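You operate a simulated robot arm through the tools that you are given. There is no shell and no other tool. Be economical: measure what you need, move in short steps, check, and stop when the job is done.

Carry out the task below with a simulated robot arm. There is one attempt and no reset: what you move stays moved.

Task
Stand the table lantern beside the white filter. It goes on the side that lies toward x +0.7, y -0.7 (a direction in the base frame), with about 3 cm between them.
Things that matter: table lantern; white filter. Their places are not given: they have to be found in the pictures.

The check looks at the end state, three seconds after you hand in, the way a careful person would. Anything else that was tipped, shoved, dropped, spilled or broken makes it a failure.

Robot
A 7-joint arm with a two-finger parallel gripper, fixed in place. Base frame: the origin is at the foot of the arm, x ahead of it, y to its left, z up; the work surface is at about z = 0. Lengths are in m, angles in degrees, forces in N, time in s.
With the tool pointing down near the work surface it reaches from about 0.22 to 0.58 m from the base axis. Its first joint turns from -66.0 to 66.0 degrees. Payload 2.5 kg.
Tool frame: the origin (TCP) lies between the finger pads and is the grasp point; the fingertips stand 0.023 m ahead of it; z points along the fingers, y is the line along which they close. Largest opening 0.094 m; finger width 0.038, thickness 0.01; the body of the gripper, 0.054 by 0.096 m, starts 0.039 m behind the TCP.
Orientation is that of the tool frame in the base frame, as a unit quaternion [x, y, z, w]. With the fingers straight down and closing along the base's y, the tool's x points along the base's -x, its y along +y and its z along -z.

Tools
- The arm moves only by the tool servo_tool. Its argument "increments" is a list of rows, each a list of 3 entries, a list of its own where there are three numbers: the shift along the tool's x, y, z in units of 40 mm (1.0 is 40 mm), then the turn, a rotation vector about the tool's x, y, z in units of 8 degrees (1.0 is 8 degrees), then the closure, from 0 (fully open) to 1 (shut). In form: [[[dx, dy, dz], [wx, wy, wz], jaw], ...]. A call has 1 to 20 rows; each row shifts and turns the commanded pose from where the row before left it, along the tool's axes as they then stand. A call with a number of a shift or a turn outside -1 to 1 is refused whole. Each row takes 0.2 s and may step no farther than 0.05 m and 8.6 degrees from the row before; otherwise, or with a gripper value out of range, the whole call is refused. A pose out of reach is approached as far as the arm can. The call stops where the force on the tool passes 40 N (or 10 N more than at its start, if that is more) or the arm is blocked; 0.2 s more then pass. The fingers move at their own pace (about 0.108 m/s each) and stop on an object; they squeeze with about 40 N. The grip force told is the motor's: it shows also when the fingers shut on nothing. Time passes only in rows, and 0.2 s behind the last, so rows that do not move let the fingers close. The reply holds the time, the measured pose of the TCP, the force on the tool along the base axes, the opening and the grip force, in the units named above and with some noise.
- Cameras (640 x 400 px; columns grow to the right, rows downward): "scene" is fixed at [0.1128, -0.4075, 0.5351]; the picture's right is [0.88, -0.48, 0.00], its down [-0.32, -0.58, -0.75] and it looks along [0.36, 0.65, -0.66] (base axes); focal length 341 px, centre (320, 200). "wrist" rides on the gripper at [-0.039, 0, -0.044] in the tool frame; the picture's right is [0.00, -1.00, 0.00], its down [0.97, 0.00, -0.24] and it looks along [0.24, 0.00, 0.97] (tool axes); focal length 218 px, centre (320, 200).
- capture(camera): a new picture of that camera. It takes no simulated time.
- point_at(camera, pixels): for up to 12 pixels [column, row] of the newest picture of that camera ("zoom" is the newest enlarged one), the place [x, y, z] in the base frame of the surface seen there, good to about 0.003 m. It takes no simulated time.
- inspect(camera, box): a new picture of the part [left, top, right, bottom] of that camera's present view, enlarged. It takes no simulated time.
- close_job(): hands the job in; it is judged then, once.

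Work in short steps. Measure before you move; look again where a grasp or a placing could have gone wrong, and mend it. You have 60 turns and 26 pictures in all, those below and enlarged ones among them. Open the gripper and draw the arm clear of the work before you hand the job in, unless the task says otherwise; then end with one line.

The tools are called after "Request:" by a JSON object that holds its "fn" and its "kwargs". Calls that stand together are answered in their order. servo_tool: Moves the arm, as the interface text tells. Its arguments: {"type":"object","properties":{"increments":{"type":"array"}},"required":["increments"]} The other tools are called the same way: capture (camera) takes a picture; point_at (camera, pixels) gives the place of the surface under pixels of a picture; inspect (camera, box) takes an enlarged picture of a part of a camera's view; close_job () hands the job in.

At the start:

```text
time: 0.0
ee_pos: [0.3898, -0.2198, 0.2675]
ee_rot: [0.0, 1.0, 0.0, 0.0]
ft_force: [0.1, -0.6, -0.4]
grip_width: 0.0937
gripper_force: 0.0
```

scene: 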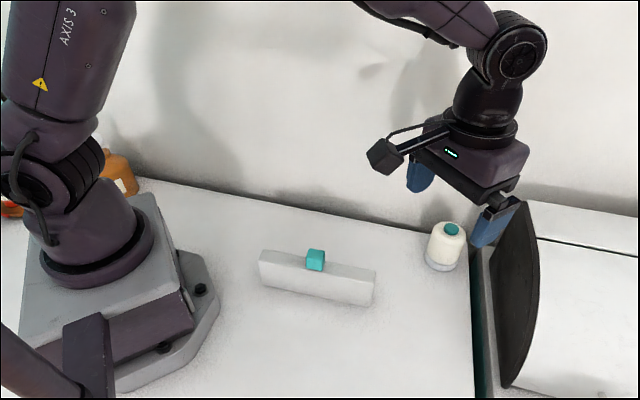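
wrist: 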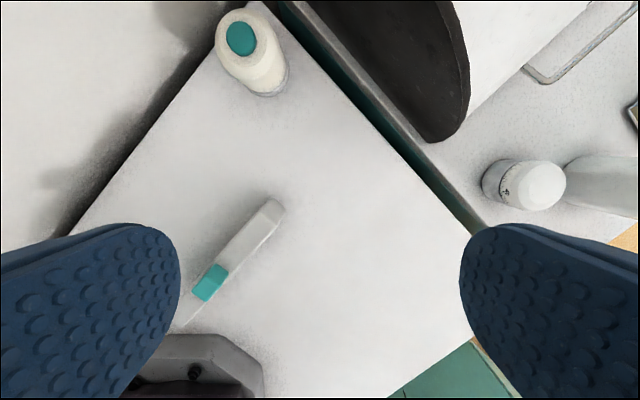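

The scene shows a cream cylinder with a teal top at (446,247) and a white bar with a teal cube at (316,275); the wrist view also shows a white cylinder at (525,185). I enlarge to identify them.

Request:
{"fn": "inspect", "kwargs": {"camera": "scene", "box": [240, 200, 480, 350]}}

Request:
{"fn": "inspect", "kwargs": {"camera": "wrist", "box": [400, 80, 640, 230]}}

Request:
{"fn": "inspect", "kwargs": {"camera": "wrist", "box": [160, 0, 320, 100]}}

Request:
{"fn": "point_at", "kwargs": {"camera": "wrist", "pixels": [[241, 38], [270, 93], [525, 185], [540, 185], [490, 180], [210, 283], [268, 210], [245, 235], [620, 180], [200, 370], [350, 250], [480, 160]]}}

Request:
{"fn": "point_at", "kwargs": {"camera": "scene", "pixels": [[452, 229], [440, 266], [445, 250], [432, 232], [316, 253], [315, 264], [264, 254], [372, 272], [120, 175], [8, 210], [320, 298], [470, 300]]}}

```text
2.67 times, centred on (360, 275) of scene
```

zoom: 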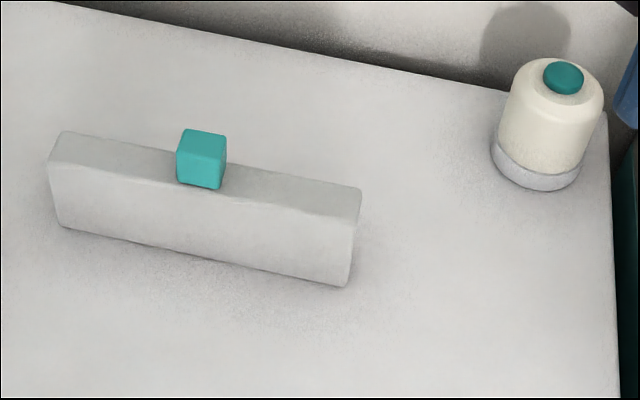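

```text
2.67 times, centred on (520, 155) of wrist
```

zoom: 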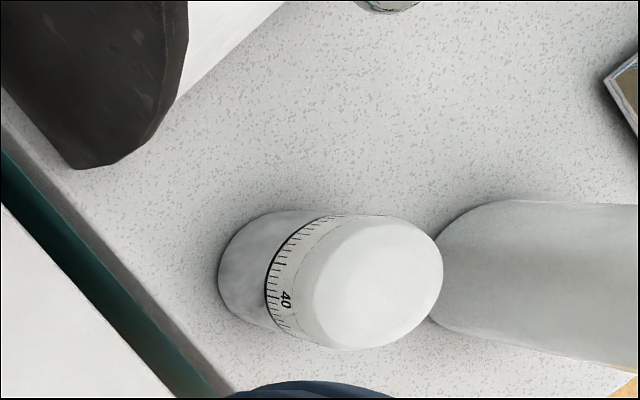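

```text
4.00 times, centred on (240, 50) of wrist
```

zoom: 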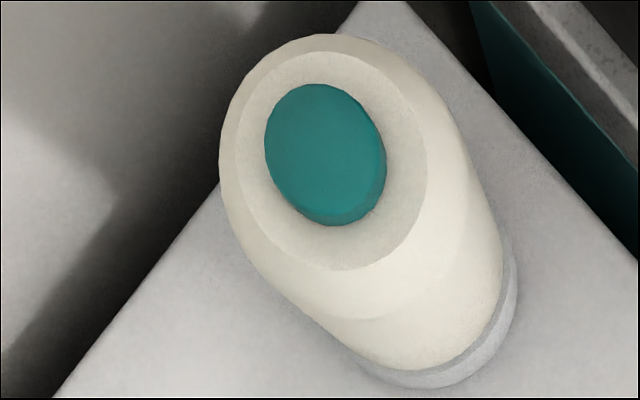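

```text
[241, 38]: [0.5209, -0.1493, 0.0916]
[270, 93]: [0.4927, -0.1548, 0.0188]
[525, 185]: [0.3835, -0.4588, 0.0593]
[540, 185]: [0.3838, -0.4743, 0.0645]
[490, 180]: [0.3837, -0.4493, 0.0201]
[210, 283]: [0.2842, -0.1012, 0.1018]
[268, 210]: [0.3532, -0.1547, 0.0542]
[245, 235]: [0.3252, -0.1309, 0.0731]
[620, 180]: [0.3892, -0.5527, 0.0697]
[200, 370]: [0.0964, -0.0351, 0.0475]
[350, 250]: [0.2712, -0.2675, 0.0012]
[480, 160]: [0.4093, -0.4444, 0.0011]
```

```text
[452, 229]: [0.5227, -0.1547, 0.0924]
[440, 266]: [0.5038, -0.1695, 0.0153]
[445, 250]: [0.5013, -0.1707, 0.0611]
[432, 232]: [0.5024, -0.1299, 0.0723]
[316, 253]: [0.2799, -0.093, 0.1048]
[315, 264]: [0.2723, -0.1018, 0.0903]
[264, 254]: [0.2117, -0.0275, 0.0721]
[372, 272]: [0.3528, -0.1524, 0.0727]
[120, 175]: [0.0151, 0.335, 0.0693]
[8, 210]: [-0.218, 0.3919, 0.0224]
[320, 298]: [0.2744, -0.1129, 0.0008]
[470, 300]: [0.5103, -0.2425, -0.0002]
```

The cream cylinder with grey base and teal top (0.51,-0.155) looks like the lantern; the bar with the cube may be the filter, but I must see the rest of the area. I get the table edges and raise the arm for a wider look.

Request:
{"fn": "point_at", "kwargs": {"camera": "scene", "pixels": [[180, 183], [250, 200], [330, 218], [400, 228], [468, 250], [472, 330], [250, 170], [330, 190], [485, 320], [520, 280], [600, 300], [100, 350]]}}

Request:
{"fn": "servo_tool", "kwargs": {"increments": [[[0.5, 0.5, -0.8], [0, 0, 0], 0], [[0.5, 0.5, -0.8], [0, 0, 0], 0], [[0.5, 0.5, -0.8], [0, 0, 0], 0], [[0.5, 0.5, 0], [0, 0, 0], 0]]}}

Request:
{"fn": "capture", "kwargs": {"camera": "wrist"}}

Request:
{"fn": "capture", "kwargs": {"camera": "scene"}}

```text
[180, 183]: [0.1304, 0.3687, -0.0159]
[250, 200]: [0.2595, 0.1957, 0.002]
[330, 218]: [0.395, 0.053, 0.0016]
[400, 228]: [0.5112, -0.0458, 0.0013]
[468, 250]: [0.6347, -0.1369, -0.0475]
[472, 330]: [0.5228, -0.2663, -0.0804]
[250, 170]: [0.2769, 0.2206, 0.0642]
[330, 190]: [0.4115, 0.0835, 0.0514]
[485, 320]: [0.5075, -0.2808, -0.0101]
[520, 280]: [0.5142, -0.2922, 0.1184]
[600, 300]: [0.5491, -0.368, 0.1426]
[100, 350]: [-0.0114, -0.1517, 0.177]
```

```text
time: 1.0
ee_pos: [0.3116, -0.1393, 0.3634]
ee_rot: [0.0, 1.0, 0.0, 0.0]
ft_force: [0.2, 0.4, -0.2]
grip_width: 0.0936
gripper_force: 0.0
```

```text
20 pictures are left
```

wrist: 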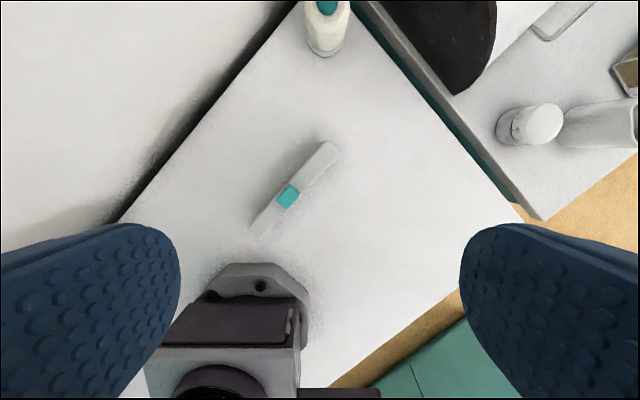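

```text
19 pictures are left
```

scene: 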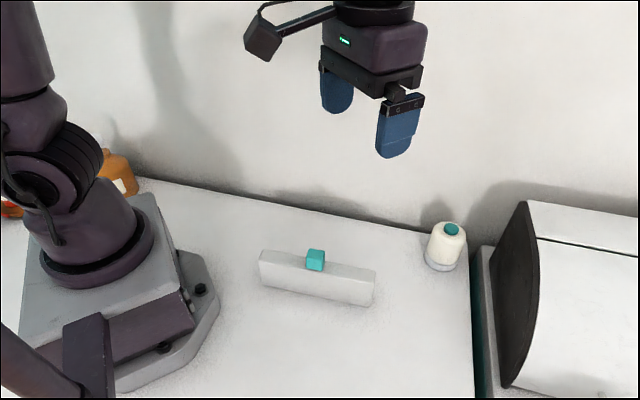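

Only the lantern (teal-top cylinder) and the white bar (filter) stand on the table. I measure the bar end, lantern and the dark panel beside it in detail.

Request:
{"fn": "inspect", "kwargs": {"camera": "scene", "box": [250, 200, 570, 400]}}

Request:
{"fn": "point_at", "kwargs": {"camera": "scene", "pixels": [[365, 304], [372, 290], [375, 273], [370, 282], [262, 250], [262, 281], [368, 267], [528, 205], [497, 280], [508, 380], [482, 250], [538, 330]]}}

Request:
{"fn": "point_at", "kwargs": {"camera": "wrist", "pixels": [[335, 148], [325, 143], [338, 152], [330, 148], [255, 228], [289, 196], [310, 45], [345, 45], [328, 54], [327, 5], [440, 90], [490, 60]]}}

```text
2.00 times, centred on (410, 300) of scene
```

zoom: 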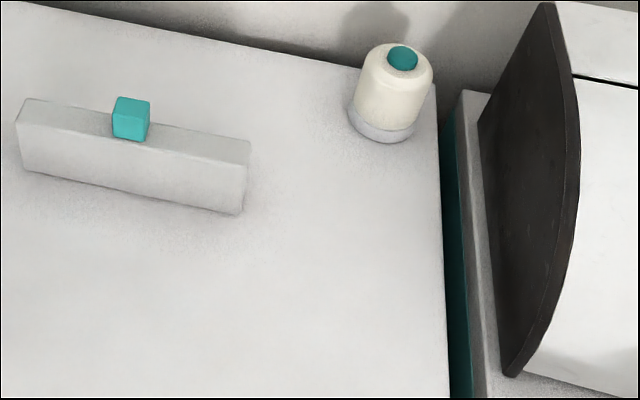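

```text
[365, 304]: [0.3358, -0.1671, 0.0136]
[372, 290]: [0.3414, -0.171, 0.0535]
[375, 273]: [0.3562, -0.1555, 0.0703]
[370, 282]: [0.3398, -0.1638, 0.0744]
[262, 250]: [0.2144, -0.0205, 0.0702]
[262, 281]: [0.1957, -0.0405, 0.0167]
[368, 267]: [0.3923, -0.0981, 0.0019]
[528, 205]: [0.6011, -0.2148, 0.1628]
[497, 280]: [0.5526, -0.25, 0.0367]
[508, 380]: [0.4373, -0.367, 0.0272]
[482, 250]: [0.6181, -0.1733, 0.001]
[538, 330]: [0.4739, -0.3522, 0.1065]
```

```text
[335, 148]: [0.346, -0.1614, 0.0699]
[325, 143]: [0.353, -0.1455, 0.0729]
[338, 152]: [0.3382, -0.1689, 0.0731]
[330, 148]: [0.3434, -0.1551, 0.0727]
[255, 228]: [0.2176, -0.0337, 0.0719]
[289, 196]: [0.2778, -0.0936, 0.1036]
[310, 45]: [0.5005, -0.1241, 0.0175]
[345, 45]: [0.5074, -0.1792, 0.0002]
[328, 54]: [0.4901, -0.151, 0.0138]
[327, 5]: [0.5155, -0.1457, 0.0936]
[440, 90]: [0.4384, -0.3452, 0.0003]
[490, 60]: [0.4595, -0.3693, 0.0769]
```

Lantern centre is about (0.521,-0.150), radius ~0.033, top 0.094; the bar's near end is at (0.35,-0.161). I measure the black cube on the gripper's stick at scene (262,35) for clearance.

Request:
{"fn": "point_at", "kwargs": {"camera": "scene", "pixels": [[262, 35], [262, 55], [250, 40], [275, 40], [310, 18], [370, 45], [340, 40], [333, 95], [395, 150]]}}

```text
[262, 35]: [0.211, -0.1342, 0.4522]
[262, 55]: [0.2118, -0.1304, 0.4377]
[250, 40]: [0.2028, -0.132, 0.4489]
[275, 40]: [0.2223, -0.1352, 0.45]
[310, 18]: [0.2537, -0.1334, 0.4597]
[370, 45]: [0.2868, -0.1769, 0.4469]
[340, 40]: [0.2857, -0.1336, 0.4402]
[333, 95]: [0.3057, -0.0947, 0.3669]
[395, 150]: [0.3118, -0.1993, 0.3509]
```

The cube bottom stays ~0.07 above the TCP, so it clears everything at grasp height 0.06. I move above the lantern.

Request:
{"fn": "servo_tool", "kwargs": {"increments": [[[-0.748, -0.038, 0.5], [0, 0, 0], 0], [[-0.748, -0.038, 0.5], [0, 0, 0], 0], [[-0.748, -0.038, 0.5], [0, 0, 0], 0], [[-0.748, -0.038, 0.5], [0, 0, 0], 0], [[-0.748, -0.038, 0.5], [0, 0, 0], 0], [[-0.748, -0.038, 0.5], [0, 0, 0], 0], [[-0.748, -0.038, 0.5], [0, 0, 0], 0], [[0, 0, 0.5], [0, 0, 0], 0], [[0, 0, 0.5], [0, 0, 0], 0], [[0, 0, 0], [0, 0, 0], 0]]}}

Request:
{"fn": "capture", "kwargs": {"camera": "wrist"}}

Request:
{"fn": "capture", "kwargs": {"camera": "scene"}}

```text
time: 3.2
ee_pos: [0.5206, -0.1509, 0.1817]
ee_rot: [0.0, 1.0, 0.0, -0.001]
ft_force: [-0.2, 0.8, -0.4]
grip_width: 0.0943
gripper_force: 0.1
```

```text
17 pictures are left
```

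wrist: 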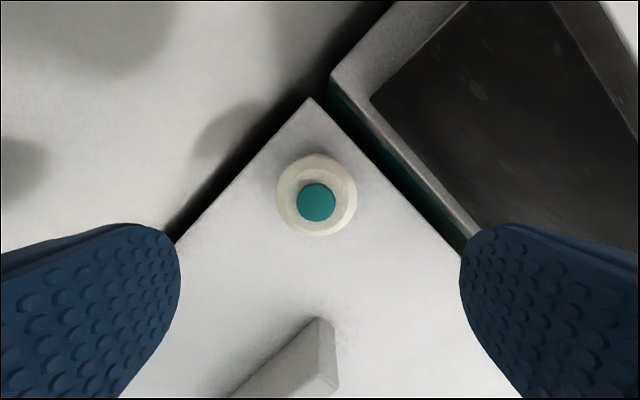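

```text
16 pictures are left
```

scene: 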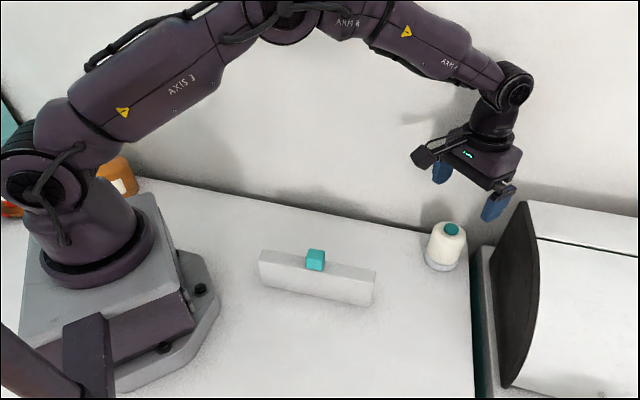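

The lantern sits at wrist (316,200). I measure its rims from here to refine the centre.

Request:
{"fn": "point_at", "kwargs": {"camera": "wrist", "pixels": [[316, 203], [279, 197], [355, 197], [317, 157], [317, 234], [318, 325], [334, 365], [338, 380], [332, 328]]}}

```text
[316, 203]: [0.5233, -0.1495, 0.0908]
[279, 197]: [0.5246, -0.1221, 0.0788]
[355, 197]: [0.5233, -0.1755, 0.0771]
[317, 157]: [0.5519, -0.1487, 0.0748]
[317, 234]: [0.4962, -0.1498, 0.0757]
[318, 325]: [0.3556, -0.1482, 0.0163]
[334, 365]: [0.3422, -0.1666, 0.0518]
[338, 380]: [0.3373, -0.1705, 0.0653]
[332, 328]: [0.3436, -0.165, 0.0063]
```

Centre refined to (0.524,-0.149), body radius ~0.028. I descend to TCP z≈0.062 with open jaws.

Request:
{"fn": "servo_tool", "kwargs": {"increments": [[[-0.085, 0.05, 0.5], [0, 0, 0], 0], [[0, 0, 0.5], [0, 0, 0], 0], [[0, 0, 0.5], [0, 0, 0], 0], [[0, 0, 0.5], [0, 0, 0], 0], [[0, 0, 0.5], [0, 0, 0], 0], [[0, 0, 0.48], [0, 0, 0], 0], [[0, 0, 0], [0, 0, 0], 0]]}}

```text
time: 4.8
ee_pos: [0.5245, -0.1471, 0.064]
ee_rot: [0.0, 1.0, 0.0, 0.001]
ft_force: [0.7, -0.3, -0.7]
grip_width: 0.094
gripper_force: 0.0
```

Pose reached without contact. I shift 1.5 mm toward -y for centring and close.

Request:
{"fn": "servo_tool", "kwargs": {"increments": [[[0, -0.04, 0], [0, 0, 0], 0], [[0, 0, 0], [0, 0, 0], 0.2], [[0, 0, 0], [0, 0, 0], 0.3], [[0, 0, 0], [0, 0, 0], 0.5], [[0, 0, 0], [0, 0, 0], 0.6], [[0, 0, 0], [0, 0, 0], 0.6]]}}

```text
time: 6.2
ee_pos: [0.5241, -0.1499, 0.0649]
ee_rot: [0.0, 1.0, -0.001, 0.0]
ft_force: [-0.4, 1.1, 1.0]
grip_width: 0.0577
gripper_force: 40.1
```

Gripped at 0.0577 width. I lift 8 cm and check.

Request:
{"fn": "servo_tool", "kwargs": {"increments": [[[0, 0, -0.4], [0, 0, 0], 0.7], [[0, 0, -0.4], [0, 0, 0], 0.7], [[0, 0, -0.4], [0, 0, 0], 0.7], [[0, 0, -0.4], [0, 0, 0], 0.7], [[0, 0, -0.4], [0, 0, 0], 0.7], [[0, 0, 0], [0, 0, 0], 0.7]]}}

Request:
{"fn": "capture", "kwargs": {"camera": "scene"}}

```text
time: 7.6
ee_pos: [0.524, -0.1495, 0.144]
ee_rot: [0.0, 1.0, 0.0, 0.0]
ft_force: [0.3, -0.4, -1.1]
grip_width: 0.0283
gripper_force: 0.1
```

```text
15 pictures are left
```

scene: 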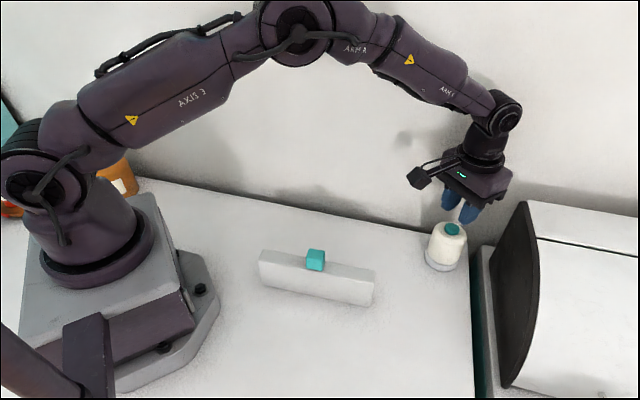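

The lantern slipped out of the fingers and still stands. I look at its shape up close to find out why.

Request:
{"fn": "inspect", "kwargs": {"camera": "scene", "box": [406, 207, 486, 282]}}

```text
5.33 times, centred on (446, 244) of scene
```

zoom: 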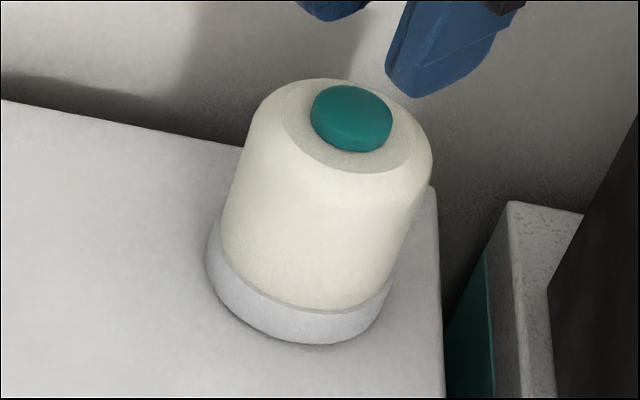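

It still stands upright at the same spot; the body is a smooth cylinder, so it slips under its weight. I measure it again before a lower, firmer grip.

Request:
{"fn": "capture", "kwargs": {"camera": "wrist"}}

Request:
{"fn": "point_at", "kwargs": {"camera": "zoom", "pixels": [[355, 110], [355, 155], [225, 240], [405, 260], [310, 280], [300, 320], [210, 255], [385, 305], [250, 130], [428, 165], [330, 190]]}}

```text
13 pictures are left
```

wrist: 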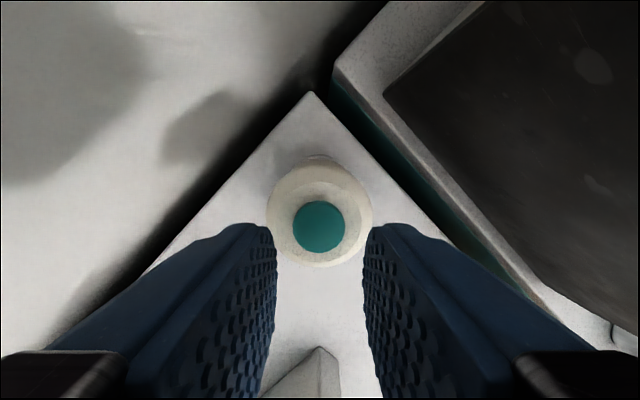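

```text
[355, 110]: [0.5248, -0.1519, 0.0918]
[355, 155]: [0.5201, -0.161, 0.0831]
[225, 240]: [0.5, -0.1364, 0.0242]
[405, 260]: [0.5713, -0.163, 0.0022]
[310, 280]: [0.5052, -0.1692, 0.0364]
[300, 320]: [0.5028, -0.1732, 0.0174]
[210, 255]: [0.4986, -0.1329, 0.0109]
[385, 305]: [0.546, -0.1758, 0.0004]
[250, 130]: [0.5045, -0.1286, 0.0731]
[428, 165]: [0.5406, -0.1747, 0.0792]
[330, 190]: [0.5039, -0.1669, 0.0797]
```

Centre unchanged at (0.524,-0.150). I open, descend slightly lower (z≈0.058), close fully, and test-lift only 6 mm.

Request:
{"fn": "servo_tool", "kwargs": {"increments": [[[0, 0, 0], [0, 0, 0], 0], [[0, 0, 0], [0, 0, 0], 0], [[0, 0, 0], [0, 0, 0], 0], [[0, 0, 0.5], [0, 0, 0], 0], [[0, 0, 0.5], [0, 0, 0], 0], [[0, 0, 0.5], [0, 0, 0], 0], [[0, 0, 0.35], [0, 0, 0], 0], [[0, 0, 0.3], [0, 0, 0], 0], [[0, 0, 0], [0, 0, 0], 0]]}}

Request:
{"fn": "servo_tool", "kwargs": {"increments": [[[0, 0, 0], [0, 0, 0], 0.2], [[0, 0, 0], [0, 0, 0], 0.4], [[0, 0, 0], [0, 0, 0], 1], [[0, 0, 0], [0, 0, 0], 1], [[0, 0, 0], [0, 0, 0], 1], [[0, 0, 0], [0, 0, 0], 1]]}}

Request:
{"fn": "servo_tool", "kwargs": {"increments": [[[0, 0, -0.05], [0, 0, 0], 1], [[0, 0, -0.05], [0, 0, 0], 1], [[0, 0, -0.05], [0, 0, 0], 1], [[0, 0, 0], [0, 0, 0], 1]]}}

```text
time: 9.6
ee_pos: [0.5236, -0.1497, 0.0572]
ee_rot: [0.0, 1.0, -0.001, 0.0]
ft_force: [0.0, -0.9, 0.8]
grip_width: 0.0941
gripper_force: 0.0
```

```text
time: 11.0
ee_pos: [0.5242, -0.151, 0.058]
ee_rot: [0.0, 1.0, 0.0, -0.001]
ft_force: [1.1, 0.0, 0.1]
grip_width: 0.058
gripper_force: 39.6
```

```text
time: 12.0
ee_pos: [0.5228, -0.1497, 0.0627]
ee_rot: [0.0, 1.0, 0.0, -0.001]
ft_force: [0.2, -0.8, -3.0]
grip_width: 0.0584
gripper_force: 40.1
```

A 3 N load shows on the tool. I check whether the lantern's base left the table.

Request:
{"fn": "inspect", "kwargs": {"camera": "scene", "box": [406, 207, 486, 282]}}

```text
5.33 times, centred on (446, 244) of scene
```

zoom: 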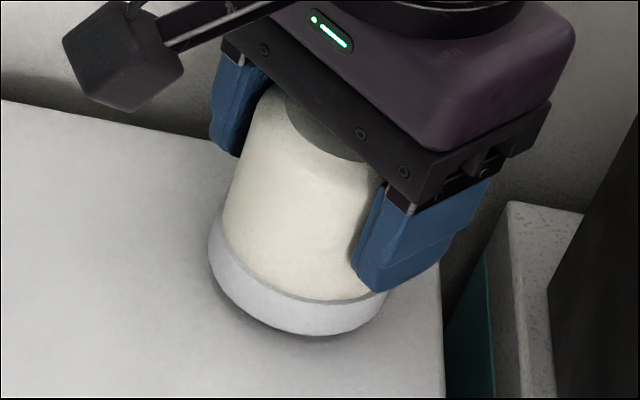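

The base appears ~3 mm up (bottom edge at zoom row 336 vs 344). I wait about a second to see if it creeps.

Request:
{"fn": "servo_tool", "kwargs": {"increments": [[[0, 0, 0], [0, 0, 0], 1], [[0, 0, 0], [0, 0, 0], 1], [[0, 0, 0], [0, 0, 0], 1], [[0, 0, -0.05], [0, 0, 0], 1], [[0, 0, 0], [0, 0, 0], 1]]}}

Request:
{"fn": "inspect", "kwargs": {"camera": "scene", "box": [406, 207, 486, 282]}}

```text
time: 13.2
ee_pos: [0.5244, -0.1495, 0.0657]
ee_rot: [0.0, 1.0, 0.0, 0.0]
ft_force: [0.6, 0.1, -1.7]
grip_width: 0.058
gripper_force: 40.7
```

```text
5.33 times, centred on (446, 244) of scene
```

zoom: 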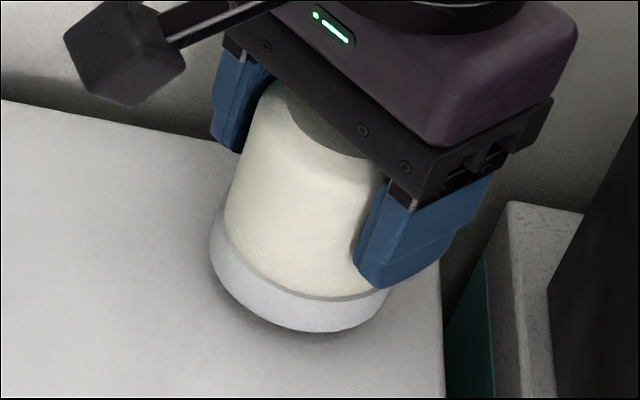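

Holding steadily, about 8 mm clear. I carry it gently halfway to (0.45,-0.19), then turn ~43° so the fingers close across the bar's axis.

Request:
{"fn": "servo_tool", "kwargs": {"increments": [[[0.154, -0.084, 0], [0, 0, 0], 1], [[0.154, -0.084, 0], [0, 0, 0], 1], [[0.154, -0.084, 0], [0, 0, 0], 1], [[0.154, -0.084, 0], [0, 0, 0], 1], [[0.154, -0.084, 0], [0, 0, 0], 1], [[0.154, -0.084, 0], [0, 0, 0], 1], [[0.154, -0.084, 0], [0, 0, 0], 1], [[0.154, -0.084, 0], [0, 0, 0], 1], [[0.154, -0.084, 0], [0, 0, 0], 1], [[0.154, -0.084, 0], [0, 0, 0], 1], [[0.154, -0.084, 0], [0, 0, 0], 1], [[0.154, -0.084, 0], [0, 0, 0], 1], [[0, 0, 0], [0, 0, 0], 1]]}}

Request:
{"fn": "servo_tool", "kwargs": {"increments": [[[0, 0, 0], [0, 0, 0.6], 1], [[0, 0, 0], [0, 0, 0.6], 1], [[0, 0, 0], [0, 0, 0.6], 1], [[0, 0, 0], [0, 0, 0.6], 1], [[0, 0, 0], [0, 0, 0.6], 1], [[0, 0, 0], [0, 0, 0.6], 1], [[0, 0, 0], [0, 0, 0.6], 1], [[0, 0, 0], [0, 0, 0.6], 1], [[0, 0, 0], [0, 0, 0.6], 1], [[0, 0, 0], [0, 0, 0], 1]]}}

Request:
{"fn": "capture", "kwargs": {"camera": "scene"}}

```text
time: 16.0
ee_pos: [0.4492, -0.19, 0.0662]
ee_rot: [0.0, 1.0, 0.0, 0.0]
ft_force: [0.8, 0.3, -2.9]
grip_width: 0.0579
gripper_force: 40.0
```

```text
time: 18.2
ee_pos: [0.4483, -0.1913, 0.0659]
ee_rot: [0.369, 0.93, 0.0, 0.001]
ft_force: [-0.1, -0.5, -3.2]
grip_width: 0.0579
gripper_force: 40.1
```

```text
10 pictures are left
```

scene: 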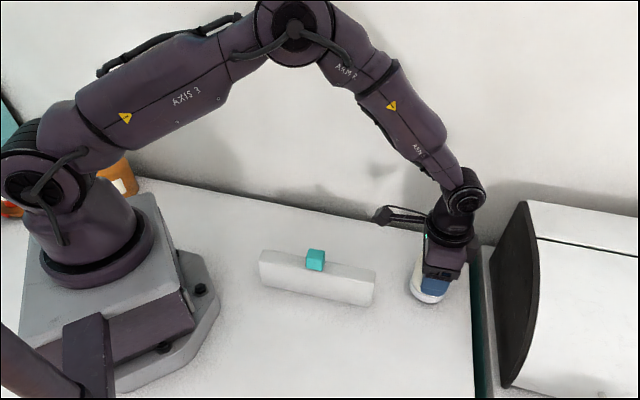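

Lantern held and turned. The bar's end and centreline put the target centre at about (0.394,-0.204); I move there gently, keeping height.

Request:
{"fn": "servo_tool", "kwargs": {"increments": [[[0.0768, -0.118, 0], [0, 0, 0], 1], [[0.0768, -0.118, 0], [0, 0, 0], 1], [[0.0768, -0.118, 0], [0, 0, 0], 1], [[0.0768, -0.118, 0], [0, 0, 0], 1], [[0.0768, -0.118, 0], [0, 0, 0], 1], [[0.0768, -0.118, 0], [0, 0, 0], 1], [[0.0768, -0.118, 0], [0, 0, 0], 1], [[0.0768, -0.118, 0], [0, 0, 0], 1], [[0.0768, -0.118, 0], [0, 0, 0], 1], [[0.0768, -0.118, 0], [0, 0, 0], 1], [[0, 0, 0], [0, 0, 0], 1]]}}

Request:
{"fn": "inspect", "kwargs": {"camera": "scene", "box": [300, 220, 460, 345]}}

```text
time: 20.6
ee_pos: [0.3957, -0.2032, 0.0668]
ee_rot: [0.368, 0.93, 0.0, 0.0]
ft_force: [-0.2, 0.1, -2.2]
grip_width: 0.0576
gripper_force: 40.1
```

```text
3.20 times, centred on (380, 282) of scene
```

zoom: 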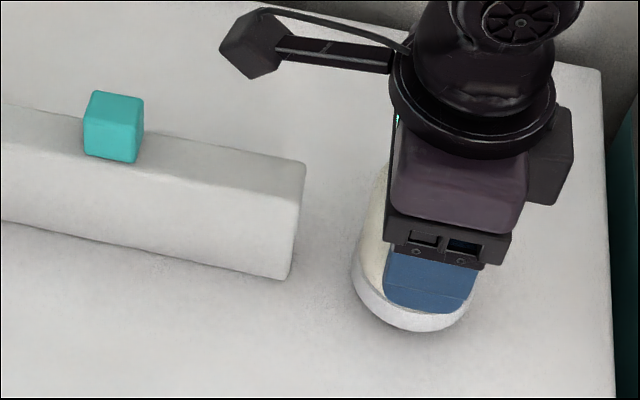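

In place above the spot; I measure the gap between the bar's end (zoom 292,270) and the base's left edge (354,275).

Request:
{"fn": "point_at", "kwargs": {"camera": "zoom", "pixels": [[288, 275], [298, 215], [304, 170], [293, 255], [355, 280], [357, 262], [370, 300], [410, 325], [462, 315], [375, 250]]}}

```text
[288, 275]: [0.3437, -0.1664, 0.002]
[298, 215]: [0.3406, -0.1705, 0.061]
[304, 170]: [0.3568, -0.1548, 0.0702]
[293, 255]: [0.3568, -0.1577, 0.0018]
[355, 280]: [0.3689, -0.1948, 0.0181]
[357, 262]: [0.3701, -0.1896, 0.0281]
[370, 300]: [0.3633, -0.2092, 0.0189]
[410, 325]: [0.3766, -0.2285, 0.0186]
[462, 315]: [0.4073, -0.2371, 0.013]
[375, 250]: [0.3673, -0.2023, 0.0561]
```

The gap computes to ~0.030 m. I lower gently 8 mm to the table.

Request:
{"fn": "servo_tool", "kwargs": {"increments": [[[0, 0, 0.05], [0, 0, 0], 1], [[0, 0, 0.05], [0, 0, 0], 1], [[0, 0, 0.05], [0, 0, 0], 1], [[0, 0, 0.04], [0, 0, 0], 1], [[0, 0, 0], [0, 0, 0], 1]]}}

```text
time: 21.8
ee_pos: [0.3961, -0.2022, 0.0585]
ee_rot: [0.368, 0.93, 0.0, 0.0]
ft_force: [-0.2, -0.3, -1.8]
grip_width: 0.0579
gripper_force: 40.0
```

Still slightly loaded (-1.8 N), so I lower a millimetre or so more until contact shows.

Request:
{"fn": "servo_tool", "kwargs": {"increments": [[[0, 0, 0.025], [0, 0, 0], 1], [[0, 0, 0], [0, 0, 0], 1]]}}

Request:
{"fn": "servo_tool", "kwargs": {"increments": [[[0, 0, 0.02], [0, 0, 0], 1], [[0, 0, 0], [0, 0, 0], 1]]}}

```text
time: 22.4
ee_pos: [0.3935, -0.2031, 0.0586]
ee_rot: [0.368, 0.93, 0.0, 0.0]
ft_force: [-2.5, 2.4, 6.1]
grip_width: 0.0579
gripper_force: 39.9
```

```text
time: 23.0
ee_pos: [0.3943, -0.2037, 0.0591]
ee_rot: [0.368, 0.93, 0.0, 0.0]
ft_force: [-11.1, 6.2, 27.1]
grip_width: 0.058
gripper_force: 40.2
```

Contact is clear (27 N up). I relieve the press, open the jaws slowly, and rise straight up.

Request:
{"fn": "servo_tool", "kwargs": {"increments": [[[0, 0, -0.03], [0, 0, 0], 1], [[0, 0, 0], [0, 0, 0], 1], [[0, 0, 0], [0, 0, 0], 0.35], [[0, 0, 0], [0, 0, 0], 0.25], [[0, 0, 0], [0, 0, 0], 0.1], [[0, 0, 0], [0, 0, 0], 0], [[0, 0, 0], [0, 0, 0], 0]]}}

Request:
{"fn": "servo_tool", "kwargs": {"increments": [[[0, 0, -0.3], [0, 0, 0], 0], [[0, 0, -0.5], [0, 0, 0], 0], [[0, 0, -0.6], [0, 0, 0], 0], [[0, 0, -0.8], [0, 0, 0], 0], [[0, 0, -0.8], [0, 0, 0], 0], [[0, 0, -0.8], [0, 0, 0], 0], [[0, 0, -0.8], [0, 0, 0], 0], [[0, 0, 0], [0, 0, 0], 0]]}}

Request:
{"fn": "capture", "kwargs": {"camera": "scene"}}

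Request:
{"fn": "inspect", "kwargs": {"camera": "scene", "box": [300, 220, 460, 345]}}

```text
time: 24.6
ee_pos: [0.3937, -0.2034, 0.0581]
ee_rot: [0.369, 0.93, 0.0, 0.0]
ft_force: [0.4, 0.6, 0.1]
grip_width: 0.0942
gripper_force: 0.2
```

```text
time: 26.4
ee_pos: [0.396, -0.2032, 0.2423]
ee_rot: [0.368, 0.93, 0.0, -0.001]
ft_force: [0.0, 0.1, 0.2]
grip_width: 0.0941
gripper_force: 0.0
```

```text
8 pictures are left
```

scene: 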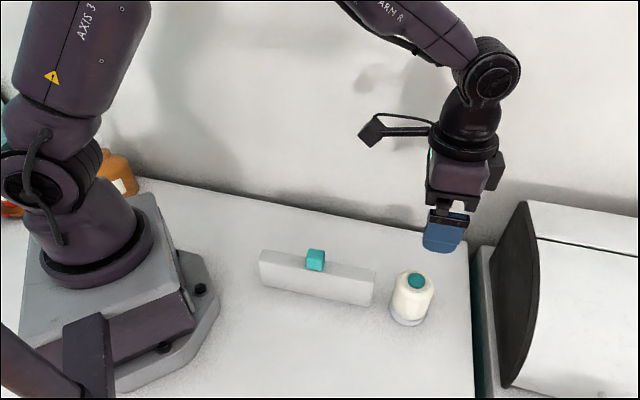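

```text
3.20 times, centred on (380, 282) of scene
```

zoom: 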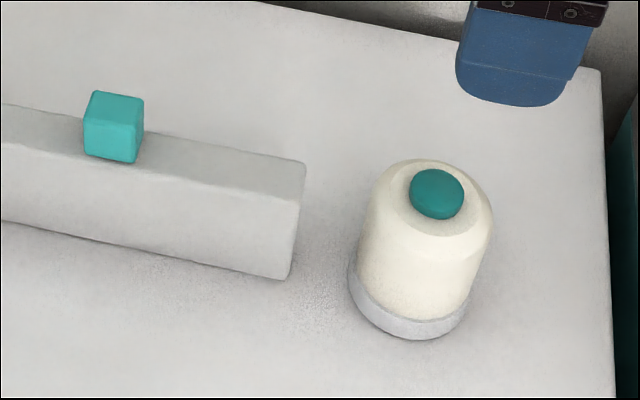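

The lantern stands upright beside the bar's end with the bar and cube undisturbed. One last measurement of the gap.

Request:
{"fn": "point_at", "kwargs": {"camera": "zoom", "pixels": [[437, 190], [351, 283], [370, 312], [410, 332], [455, 320], [352, 265], [298, 215], [288, 275]]}}

```text
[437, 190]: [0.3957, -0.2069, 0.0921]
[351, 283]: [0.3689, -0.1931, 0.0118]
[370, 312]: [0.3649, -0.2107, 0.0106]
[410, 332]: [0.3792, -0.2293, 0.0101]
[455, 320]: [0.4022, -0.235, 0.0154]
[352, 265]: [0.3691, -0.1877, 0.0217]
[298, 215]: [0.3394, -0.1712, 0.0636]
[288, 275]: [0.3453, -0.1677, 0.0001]
```

The centre is at about (0.395,-0.204), leaving a gap of about 3 cm; the gripper is open and well clear, so I hand in.

Request:
{"fn": "close_job", "kwargs": {}}

```text
The job is handed in.
```

The table lantern stands upright about 3 cm from the white filter, on its (+0.7, -0.7) side. I took the white bar with the teal cube as the filter, and neither was disturbed; my first lift slipped out of the fingers, but the lantern stayed standing.
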